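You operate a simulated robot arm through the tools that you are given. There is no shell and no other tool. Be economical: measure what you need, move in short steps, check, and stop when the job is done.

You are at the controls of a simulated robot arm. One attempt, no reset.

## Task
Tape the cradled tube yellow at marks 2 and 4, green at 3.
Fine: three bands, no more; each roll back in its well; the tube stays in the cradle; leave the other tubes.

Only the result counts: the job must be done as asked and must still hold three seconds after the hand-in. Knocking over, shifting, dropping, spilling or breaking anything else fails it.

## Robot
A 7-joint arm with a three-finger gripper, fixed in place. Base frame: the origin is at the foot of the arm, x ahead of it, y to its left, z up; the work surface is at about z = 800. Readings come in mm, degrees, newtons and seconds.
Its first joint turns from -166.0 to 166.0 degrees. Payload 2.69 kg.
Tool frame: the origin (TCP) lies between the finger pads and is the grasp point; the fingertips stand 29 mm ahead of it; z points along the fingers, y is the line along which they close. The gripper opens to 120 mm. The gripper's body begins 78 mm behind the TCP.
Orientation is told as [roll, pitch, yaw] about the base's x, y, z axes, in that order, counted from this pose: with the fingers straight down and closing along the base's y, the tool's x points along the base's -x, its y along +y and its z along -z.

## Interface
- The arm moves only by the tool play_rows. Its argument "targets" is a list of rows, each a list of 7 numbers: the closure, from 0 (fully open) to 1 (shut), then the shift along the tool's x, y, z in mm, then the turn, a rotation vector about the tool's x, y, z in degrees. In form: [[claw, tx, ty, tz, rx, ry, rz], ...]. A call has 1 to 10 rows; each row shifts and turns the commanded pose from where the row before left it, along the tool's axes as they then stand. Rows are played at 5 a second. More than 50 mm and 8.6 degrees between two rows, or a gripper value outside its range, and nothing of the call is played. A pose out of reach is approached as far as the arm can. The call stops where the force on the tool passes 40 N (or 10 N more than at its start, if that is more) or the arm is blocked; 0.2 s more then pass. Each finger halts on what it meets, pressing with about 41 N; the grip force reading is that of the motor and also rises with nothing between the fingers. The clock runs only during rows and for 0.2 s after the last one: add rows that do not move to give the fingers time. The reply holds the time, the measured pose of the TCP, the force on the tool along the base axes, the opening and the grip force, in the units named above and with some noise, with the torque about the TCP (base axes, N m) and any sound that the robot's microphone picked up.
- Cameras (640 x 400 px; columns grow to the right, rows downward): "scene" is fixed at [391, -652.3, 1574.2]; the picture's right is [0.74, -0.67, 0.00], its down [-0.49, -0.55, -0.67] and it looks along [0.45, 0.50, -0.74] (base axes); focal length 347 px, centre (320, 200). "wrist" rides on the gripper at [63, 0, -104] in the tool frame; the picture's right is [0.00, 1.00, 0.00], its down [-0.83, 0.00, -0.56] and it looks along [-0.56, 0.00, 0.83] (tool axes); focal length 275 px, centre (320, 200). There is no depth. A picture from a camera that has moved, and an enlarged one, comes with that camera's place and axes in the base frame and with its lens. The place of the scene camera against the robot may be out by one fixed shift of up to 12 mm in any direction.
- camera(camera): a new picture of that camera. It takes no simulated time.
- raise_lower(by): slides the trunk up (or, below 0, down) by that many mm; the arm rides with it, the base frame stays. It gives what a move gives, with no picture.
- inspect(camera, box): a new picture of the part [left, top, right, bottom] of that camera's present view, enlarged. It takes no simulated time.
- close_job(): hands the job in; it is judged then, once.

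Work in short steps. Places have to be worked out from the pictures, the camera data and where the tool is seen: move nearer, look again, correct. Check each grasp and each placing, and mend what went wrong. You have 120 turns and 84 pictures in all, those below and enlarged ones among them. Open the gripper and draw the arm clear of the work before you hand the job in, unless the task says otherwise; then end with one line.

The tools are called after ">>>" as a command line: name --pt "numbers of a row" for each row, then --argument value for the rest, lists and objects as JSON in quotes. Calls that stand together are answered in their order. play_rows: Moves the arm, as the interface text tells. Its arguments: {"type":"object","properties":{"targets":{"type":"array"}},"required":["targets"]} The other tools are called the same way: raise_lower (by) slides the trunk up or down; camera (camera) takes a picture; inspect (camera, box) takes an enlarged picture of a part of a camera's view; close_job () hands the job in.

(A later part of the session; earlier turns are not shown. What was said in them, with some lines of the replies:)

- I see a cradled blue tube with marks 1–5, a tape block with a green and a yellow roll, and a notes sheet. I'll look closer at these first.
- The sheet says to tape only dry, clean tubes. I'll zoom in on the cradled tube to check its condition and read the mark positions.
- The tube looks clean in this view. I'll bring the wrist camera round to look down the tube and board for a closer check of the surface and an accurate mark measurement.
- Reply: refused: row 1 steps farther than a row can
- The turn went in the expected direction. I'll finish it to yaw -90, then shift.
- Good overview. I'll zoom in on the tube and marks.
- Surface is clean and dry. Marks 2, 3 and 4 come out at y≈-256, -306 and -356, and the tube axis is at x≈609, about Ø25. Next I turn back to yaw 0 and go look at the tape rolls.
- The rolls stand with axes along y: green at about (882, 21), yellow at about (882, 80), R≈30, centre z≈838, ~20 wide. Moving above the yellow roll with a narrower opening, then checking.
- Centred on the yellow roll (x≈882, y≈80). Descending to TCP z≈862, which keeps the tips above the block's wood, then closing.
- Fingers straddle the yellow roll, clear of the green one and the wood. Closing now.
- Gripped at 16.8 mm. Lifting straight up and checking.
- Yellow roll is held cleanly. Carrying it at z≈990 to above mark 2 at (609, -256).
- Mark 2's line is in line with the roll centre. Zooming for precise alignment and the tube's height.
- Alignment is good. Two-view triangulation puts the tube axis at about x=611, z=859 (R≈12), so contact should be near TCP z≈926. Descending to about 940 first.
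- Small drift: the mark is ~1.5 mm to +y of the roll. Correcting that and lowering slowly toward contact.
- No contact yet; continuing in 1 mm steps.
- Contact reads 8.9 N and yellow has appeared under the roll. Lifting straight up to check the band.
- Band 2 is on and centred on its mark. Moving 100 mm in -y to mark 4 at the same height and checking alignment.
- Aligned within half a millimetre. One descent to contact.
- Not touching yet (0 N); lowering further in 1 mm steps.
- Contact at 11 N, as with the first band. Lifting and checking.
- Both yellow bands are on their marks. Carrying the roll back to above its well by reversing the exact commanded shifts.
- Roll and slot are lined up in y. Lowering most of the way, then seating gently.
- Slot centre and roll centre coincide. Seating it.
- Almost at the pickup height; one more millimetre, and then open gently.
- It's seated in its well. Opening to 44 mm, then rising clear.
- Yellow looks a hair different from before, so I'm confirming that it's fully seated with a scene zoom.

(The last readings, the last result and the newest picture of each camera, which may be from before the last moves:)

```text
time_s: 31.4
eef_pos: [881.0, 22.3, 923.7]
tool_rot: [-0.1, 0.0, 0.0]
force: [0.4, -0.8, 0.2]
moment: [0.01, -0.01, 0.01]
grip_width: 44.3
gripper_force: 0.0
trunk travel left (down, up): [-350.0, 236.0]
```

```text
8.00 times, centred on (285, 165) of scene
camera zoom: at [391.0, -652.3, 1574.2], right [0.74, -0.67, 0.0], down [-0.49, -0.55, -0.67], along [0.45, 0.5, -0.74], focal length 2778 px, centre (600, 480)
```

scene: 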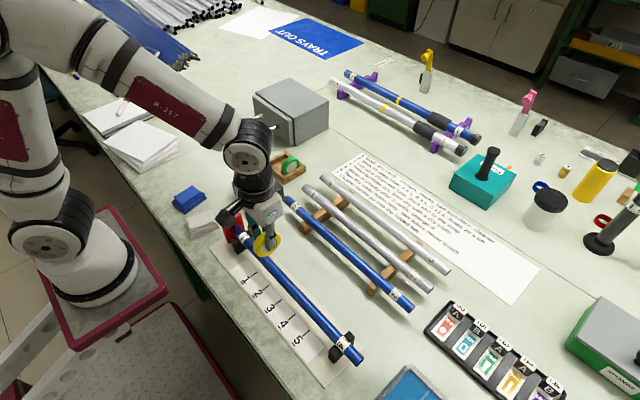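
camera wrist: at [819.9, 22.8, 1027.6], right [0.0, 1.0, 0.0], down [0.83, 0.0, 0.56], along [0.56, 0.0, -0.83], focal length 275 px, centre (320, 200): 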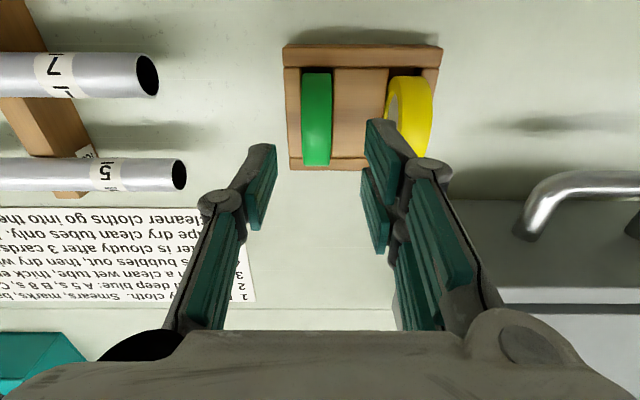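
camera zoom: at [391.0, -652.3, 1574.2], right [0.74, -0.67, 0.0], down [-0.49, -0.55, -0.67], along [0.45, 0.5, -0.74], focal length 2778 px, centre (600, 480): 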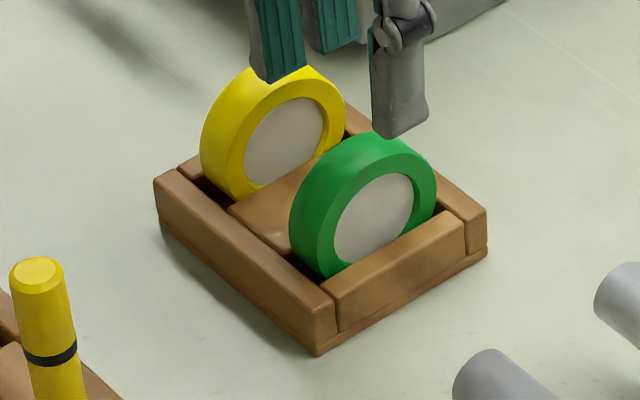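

Relative placement matches the initial picture, so yellow is seated. Green sits ~2 mm to -y; correcting, descending 60 mm and looking before closing.

>>> play_rows --pt "0.63 0 -2 20 0 0 0" --pt "0.63 0 0 20 0 0 0" --pt "0.63 0 0 18 0 0 0" --pt "0.63 0 0 0 0 0 0"

>>> camera --camera "wrist"

>>> inspect --camera "scene" --box '[245, 130, 325, 190]'

```text
time_s: 32.4
eef_pos: [881.4, 19.9, 864.8]
tool_rot: [0.0, 0.0, 0.1]
force: [0.4, 0.2, 0.0]
moment: [-0.02, 0.04, 0.01]
grip_width: 44.3
gripper_force: 0.1
trunk travel left (down, up): [-350.0, 236.0]
```

```text
41 pictures are left
camera wrist: at [820.1, 20.9, 969.0], right [0.0, 1.0, 0.0], down [0.83, 0.0, 0.56], along [0.56, 0.0, -0.83], focal length 275 px, centre (320, 200)
```

wrist: 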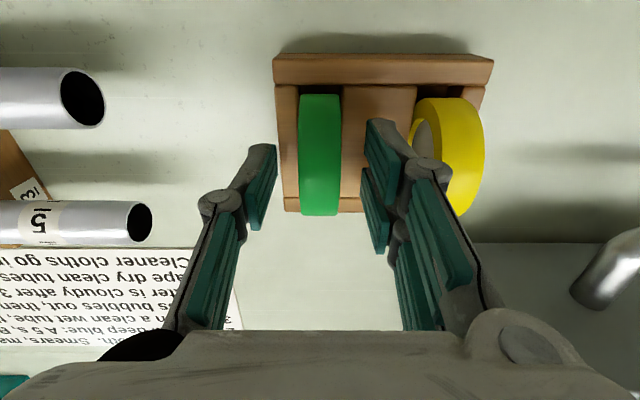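

```text
6.67 times, centred on (285, 160) of scene
camera zoom: at [391.0, -652.3, 1574.2], right [0.74, -0.67, 0.0], down [-0.49, -0.55, -0.67], along [0.45, 0.5, -0.74], focal length 2315 px, centre (553, 467)
```

zoom: 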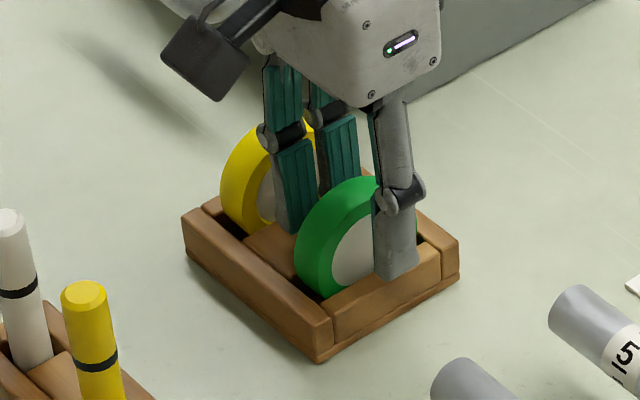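

Centred on green, clear of yellow. Closing and lifting.

>>> play_rows --pt "0.63 0 0 2 0 0 0" --pt "0.8 0 0 0 0 0 0" --pt "0.9 0 0 0 0 0 0" --pt "0.9 0 0 0 0 0 0" --pt "0.9 0 0 -15 0 0 0" --pt "0.9 0 0 -30 0 0 0" --pt "0.9 0 0 -40 0 0 0" --pt "0.9 0 0 -45 0 0 0" --pt "0.9 0 0 0 0 0 0"

>>> camera --camera "wrist"

```text
time_s: 34.4
eef_pos: [881.9, 20.7, 993.7]
tool_rot: [0.0, 0.0, -0.1]
force: [-0.6, -0.1, -0.7]
moment: [0.03, 0.04, -0.03]
grip_width: 16.6
gripper_force: 40.7
trunk travel left (down, up): [-350.0, 236.0]
```

```text
39 pictures are left
camera wrist: at [820.2, 21.4, 1096.9], right [0.0, 1.0, 0.0], down [0.83, 0.0, 0.56], along [0.56, 0.0, -0.83], focal length 275 px, centre (320, 200)
```

wrist: 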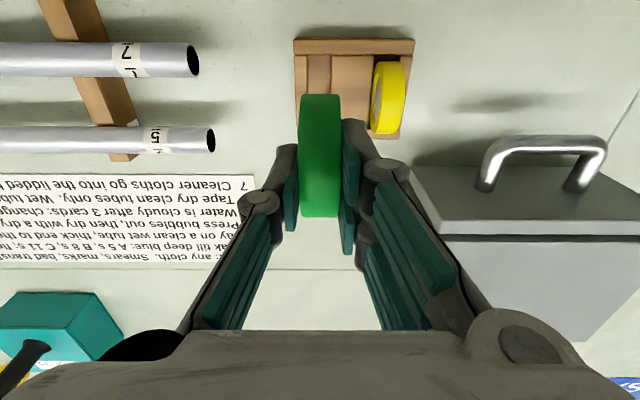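

Green is held and yellow stays in its well. Carrying green to mark 3.

>>> play_rows --pt "0.9 30 -36.1 0 0 0 0" --pt "0.9 30 -36.1 0 0 0 0" --pt "0.9 30 -36.1 0 0 0 0" --pt "0.9 30 -36.1 0 0 0 0" --pt "0.9 30 -36.1 0 0 0 0" --pt "0.9 30 -36.1 0 0 0 0" --pt "0.9 30 -36.1 0 0 0 0" --pt "0.9 30 -36.1 0 0 0 0" --pt "0.9 30 -36.1 0 0 0 0" --pt "0.9 0 0 0 0 0 0"

>>> play_rows --pt "0.9 0 0 25 0 0 0" --pt "0.9 0 0 25 0 0 0" --pt "0.9 0 0 0 0 0 0"

>>> inspect --camera "wrist" --box '[240, 10, 400, 130]'

```text
time_s: 36.6
eef_pos: [613.6, -306.8, 992.4]
tool_rot: [0.0, 0.0, 0.1]
force: [-0.8, -0.3, -0.5]
moment: [0.0, -0.01, -0.02]
grip_width: 16.7
gripper_force: 41.2
trunk travel left (down, up): [-350.0, 236.0]
```

```text
time_s: 37.4
eef_pos: [613.0, -306.4, 942.6]
tool_rot: [0.0, 0.1, 0.0]
force: [-0.1, -0.5, -0.3]
moment: [-0.01, -0.01, -0.02]
grip_width: 17.2
gripper_force: 41.0
trunk travel left (down, up): [-350.0, 236.0]
```

```text
3.33 times, centred on (320, 70) of wrist
camera zoom: at [551.8, -305.6, 1046.5], right [0.0, 1.0, 0.0], down [0.83, 0.0, 0.56], along [0.56, 0.0, -0.83], focal length 918 px, centre (320, 633)
```

zoom: 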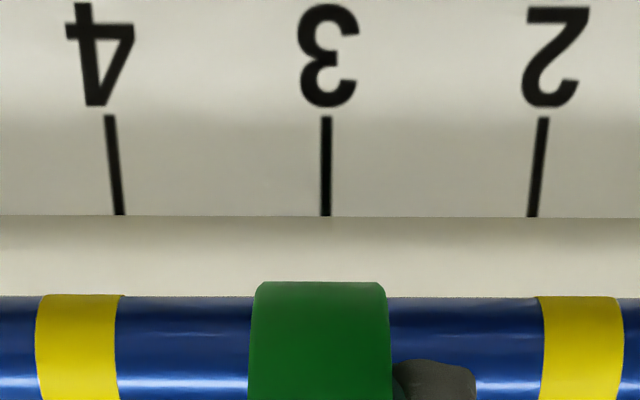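

Mark 3 is ~1.5 mm to +y; correcting and descending to contact.

>>> play_rows --pt "0.9 1 1.5 6 0 0 0" --pt "0.9 0 0 6 0 0 0" --pt "0.9 0 0 3 0 0 0" --pt "0.9 0 0 2 0 0 0" --pt "0.9 0 0 1 0 0 0" --pt "0.9 0 0 1 0 0 0" --pt "0.9 0 0 0 0 0 0"

```text
time_s: 39.0
eef_pos: [611.4, -303.8, 924.6]
tool_rot: [0.0, 0.0, 0.0]
force: [-0.2, 0.0, -0.2]
moment: [0.01, 0.01, 0.0]
grip_width: 16.8
gripper_force: 40.7
trunk travel left (down, up): [-350.0, 236.0]
```

>>> play_rows --pt "0.9 0 0 1 0 0 0" --pt "0.9 0 0 1 0 0 0" --pt "0.9 0 0 0 0 0 0"

```text
time_s: 39.8
eef_pos: [611.2, -304.9, 921.7]
tool_rot: [-0.1, -0.2, -0.1]
force: [0.0, 3.1, 24.6]
moment: [0.2, 0.03, 0.0]
grip_width: 16.9
gripper_force: 40.8
trunk travel left (down, up): [-350.0, 236.0]
```

Firm contact (25 N). Holding a beat, then lifting and checking.

>>> play_rows --pt "0.9 0 0 -8 0 0 0" --pt "0.9 0 0 -30 0 0 0" --pt "0.9 0 0 -33 0 0 0" --pt "0.9 0 0 0 0 0 0"

>>> camera --camera "wrist"

>>> inspect --camera "scene" --box '[240, 230, 360, 340]'

```text
time_s: 40.8
eef_pos: [611.6, -302.9, 991.6]
tool_rot: [-0.2, 0.0, 0.0]
force: [0.2, -0.5, -0.4]
moment: [0.0, 0.0, -0.04]
grip_width: 16.9
gripper_force: 41.1
trunk travel left (down, up): [-350.0, 236.0]
```

```text
37 pictures are left
camera wrist: at [549.6, -302.3, 1096.0], right [0.0, 1.0, 0.0], down [0.83, 0.0, 0.56], along [0.56, 0.0, -0.83], focal length 275 px, centre (320, 200)
```

wrist: 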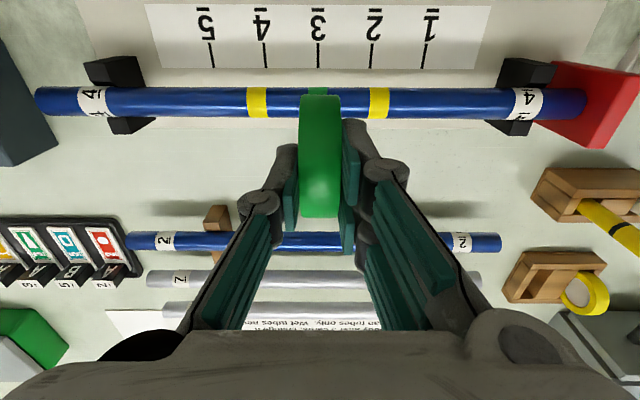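

```text
3.64 times, centred on (300, 285) of scene
camera zoom: at [391.0, -652.3, 1574.2], right [0.74, -0.67, 0.0], down [-0.49, -0.55, -0.67], along [0.45, 0.5, -0.74], focal length 1263 px, centre (393, -109)
```

zoom: 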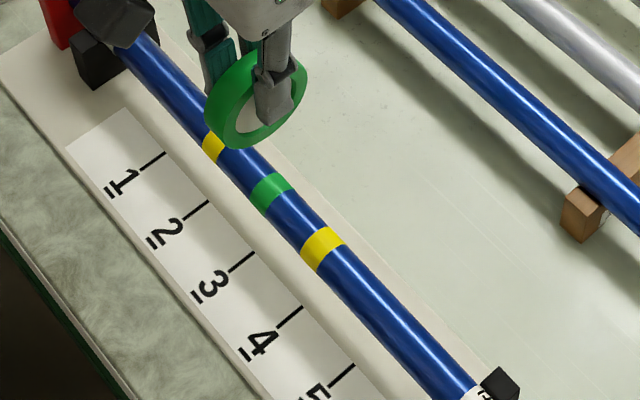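

All three bands are in place. Returning green by reversing the commanded shifts.

>>> play_rows --pt "0.9 -30.11 35.93 0 0 0 0" --pt "0.9 -30.11 35.93 0 0 0 0" --pt "0.9 -30.11 35.93 0 0 0 0" --pt "0.9 -30.11 35.93 0 0 0 0" --pt "0.9 -30.11 35.93 0 0 0 0" --pt "0.9 -30.11 35.93 0 0 0 0" --pt "0.9 -30.11 35.93 0 0 0 0" --pt "0.9 -30.11 35.93 0 0 0 0" --pt "0.9 -30.11 35.93 0 0 0 0" --pt "0.9 0 0 0 0 0 0"

>>> play_rows --pt "0.9 0 0 40 0 0 0" --pt "0.9 0 0 40 0 0 0" --pt "0.9 0 0 25 0 0 0" --pt "0.9 0 0 0 0 0 0"

>>> inspect --camera "wrist" --box '[260, 50, 380, 150]'

>>> inspect --camera "scene" --box '[245, 130, 325, 190]'

```text
time_s: 43.0
eef_pos: [882.0, 19.8, 993.0]
tool_rot: [-0.1, 0.0, 0.0]
force: [0.2, 0.2, -1.1]
moment: [-0.04, -0.03, -0.03]
grip_width: 17.0
gripper_force: 40.7
trunk travel left (down, up): [-350.0, 236.0]
```

```text
time_s: 44.0
eef_pos: [880.9, 18.7, 887.9]
tool_rot: [0.0, 0.0, 0.0]
force: [-0.9, 1.0, -0.7]
moment: [0.02, 0.02, -0.01]
grip_width: 16.9
gripper_force: 41.1
trunk travel left (down, up): [-350.0, 236.0]
```

```text
4.00 times, centred on (320, 100) of wrist
camera zoom: at [819.6, 18.8, 991.4], right [0.0, 1.0, 0.0], down [0.83, 0.0, 0.56], along [0.56, 0.0, -0.83], focal length 1101 px, centre (320, 600)
```

zoom: 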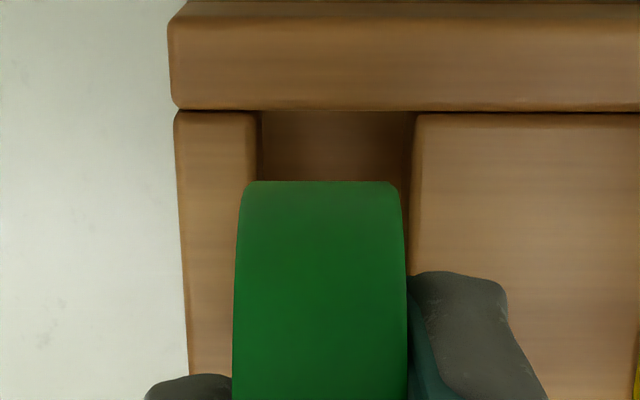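

```text
6.67 times, centred on (285, 160) of scene
camera zoom: at [391.0, -652.3, 1574.2], right [0.74, -0.67, 0.0], down [-0.49, -0.55, -0.67], along [0.45, 0.5, -0.74], focal length 2315 px, centre (553, 467)
```

zoom: 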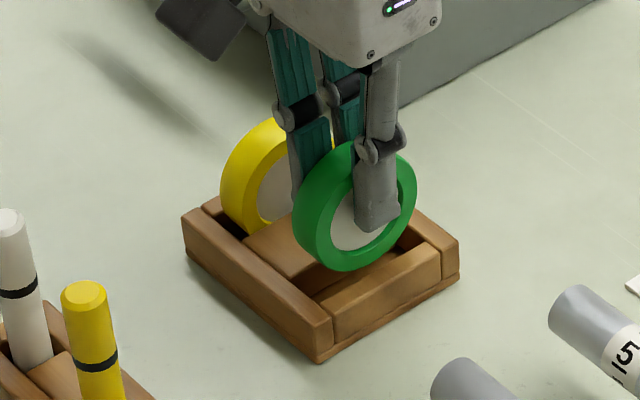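

The roll is ~2.2 mm to -y of its slot. Correcting before going in.

>>> play_rows --pt "0.9 0 2.2 0 0 0 0" --pt "0.9 0 0 0 0 0 0"

>>> inspect --camera "wrist" --box '[260, 50, 380, 150]'

```text
time_s: 44.6
eef_pos: [880.5, 21.0, 888.9]
tool_rot: [0.0, 0.0, 0.0]
force: [0.5, -0.6, 0.0]
moment: [-0.01, -0.01, 0.01]
grip_width: 16.9
gripper_force: 41.0
trunk travel left (down, up): [-350.0, 236.0]
```

```text
4.00 times, centred on (320, 100) of wrist
camera zoom: at [819.5, 21.3, 991.4], right [0.0, 1.0, 0.0], down [0.83, 0.0, 0.56], along [0.56, 0.0, -0.83], focal length 1101 px, centre (320, 600)
```

zoom: 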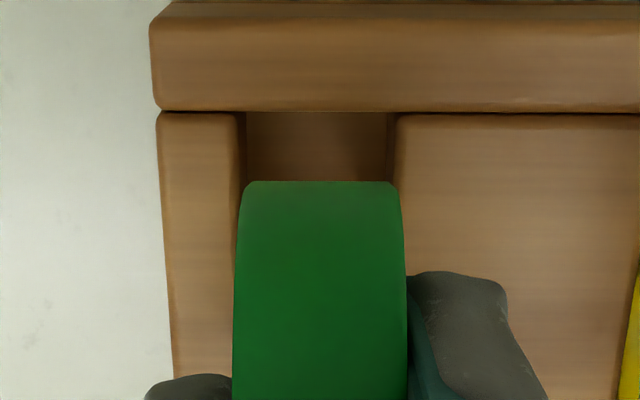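

Aligned now. Seating green slowly.

>>> play_rows --pt "0.9 0 0 8 0 0 0" --pt "0.9 0 0 7 0 0 0" --pt "0.9 0 0 5 0 0 0" --pt "0.9 0 0 3 0 0 0" --pt "0.9 0 0 0 0 0 0"

>>> inspect --camera "scene" --box '[245, 130, 325, 190]'

```text
time_s: 45.8
eef_pos: [881.2, 20.8, 864.5]
tool_rot: [0.0, -0.1, 0.0]
force: [0.4, 0.3, 0.2]
moment: [0.0, -0.03, -0.03]
grip_width: 16.5
gripper_force: 41.1
trunk travel left (down, up): [-350.0, 236.0]
```

```text
6.67 times, centred on (285, 160) of scene
camera zoom: at [391.0, -652.3, 1574.2], right [0.74, -0.67, 0.0], down [-0.49, -0.55, -0.67], along [0.45, 0.5, -0.74], focal length 2315 px, centre (553, 467)
```

zoom: 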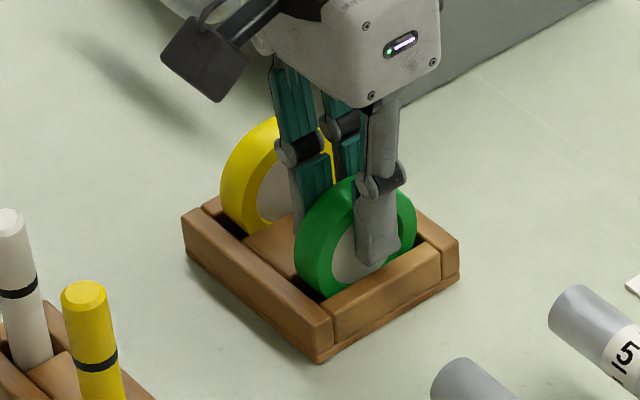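

In the well and within ~1 mm of the original height. Lowering 1 mm more, releasing and rising straight up.

>>> play_rows --pt "0.9 0 0 1 0 0 0" --pt "0.8 0 0 0 0 0 0" --pt "0.63 0 0 0 0 0 0" --pt "0.63 0 0 0 0 0 0" --pt "0.63 0 0 -20 0 0 0" --pt "0.63 0 0 -40 0 0 0" --pt "0.63 0 0 -45 0 0 0" --pt "0.63 0 0 -45 0 0 0" --pt "0.4 35 0 -30 0 0 0" --pt "0 35 0 -30 0 0 0"

>>> play_rows --pt "0 40 0 0 0 0 0" --pt "0 40 0 0 0 0 0" --pt "0 0 0 0 0 0 0"

>>> camera --camera "scene"

>>> inspect --camera "scene" --box '[255, 140, 315, 190]'

>>> camera --camera "wrist"

>>> inspect --camera "scene" --box '[220, 210, 380, 370]'

```text
time_s: 48.0
eef_pos: [810.6, 19.2, 1074.5]
tool_rot: [-0.1, 0.1, -0.1]
force: [0.2, 0.1, -0.3]
moment: [-0.02, 0.06, 0.01]
grip_width: 120.0
gripper_force: 0.0
trunk travel left (down, up): [-350.0, 236.0]
```

```text
time_s: 48.8
eef_pos: [731.8, 20.4, 1073.9]
tool_rot: [0.0, 0.0, 0.0]
force: [-0.6, 0.9, 0.1]
moment: [0.02, 0.0, -0.01]
grip_width: 120.1
gripper_force: 0.1
trunk travel left (down, up): [-350.0, 236.0]
```

```text
31 pictures are left
```

scene: 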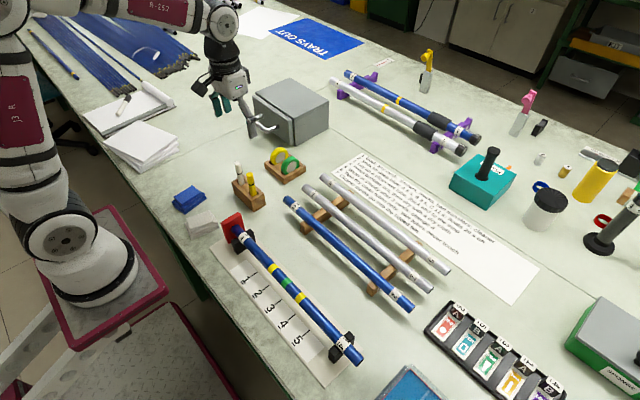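

```text
8.00 times, centred on (285, 165) of scene
camera zoom: at [391.0, -652.3, 1574.2], right [0.74, -0.67, 0.0], down [-0.49, -0.55, -0.67], along [0.45, 0.5, -0.74], focal length 2778 px, centre (600, 480)
```

zoom: 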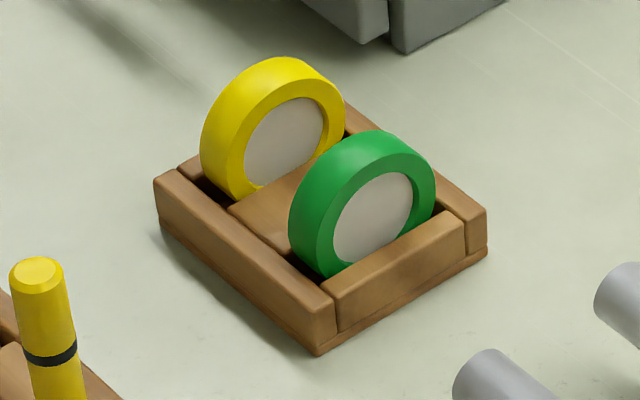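

```text
29 pictures are left
camera wrist: at [670.0, 21.1, 1178.0], right [0.0, 1.0, 0.0], down [0.83, 0.0, 0.56], along [0.56, 0.0, -0.83], focal length 275 px, centre (320, 200)
```

wrist: 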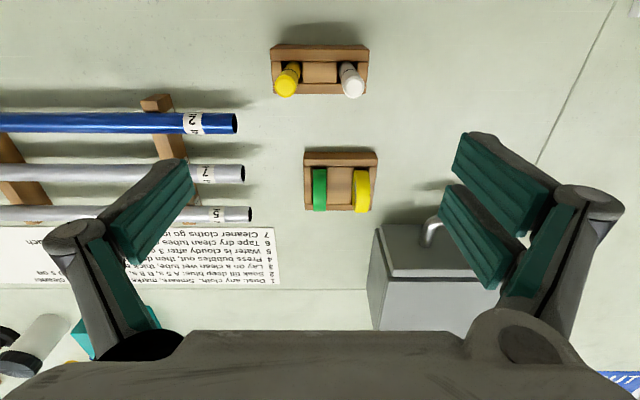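

```text
2.50 times, centred on (300, 290) of scene
camera zoom: at [391.0, -652.3, 1574.2], right [0.74, -0.67, 0.0], down [-0.49, -0.55, -0.67], along [0.45, 0.5, -0.74], focal length 868 px, centre (370, -25)
```

zoom: 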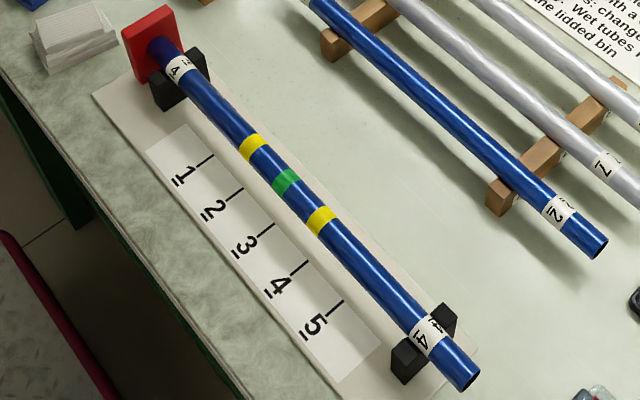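

The bands are yellow, green and yellow at marks 2, 3 and 4. Both rolls are back in their wells, the tube is still cradled, nothing else has moved, and the arm is clear with the gripper open. Handing in.

>>> close_job

```text
The job is handed in.
```

The cradled tube now has yellow bands at marks 2 and 4 and a green one at mark 3. Both tape rolls are back in their wells, the tube is still in the cradle, and the other tubes were left alone.
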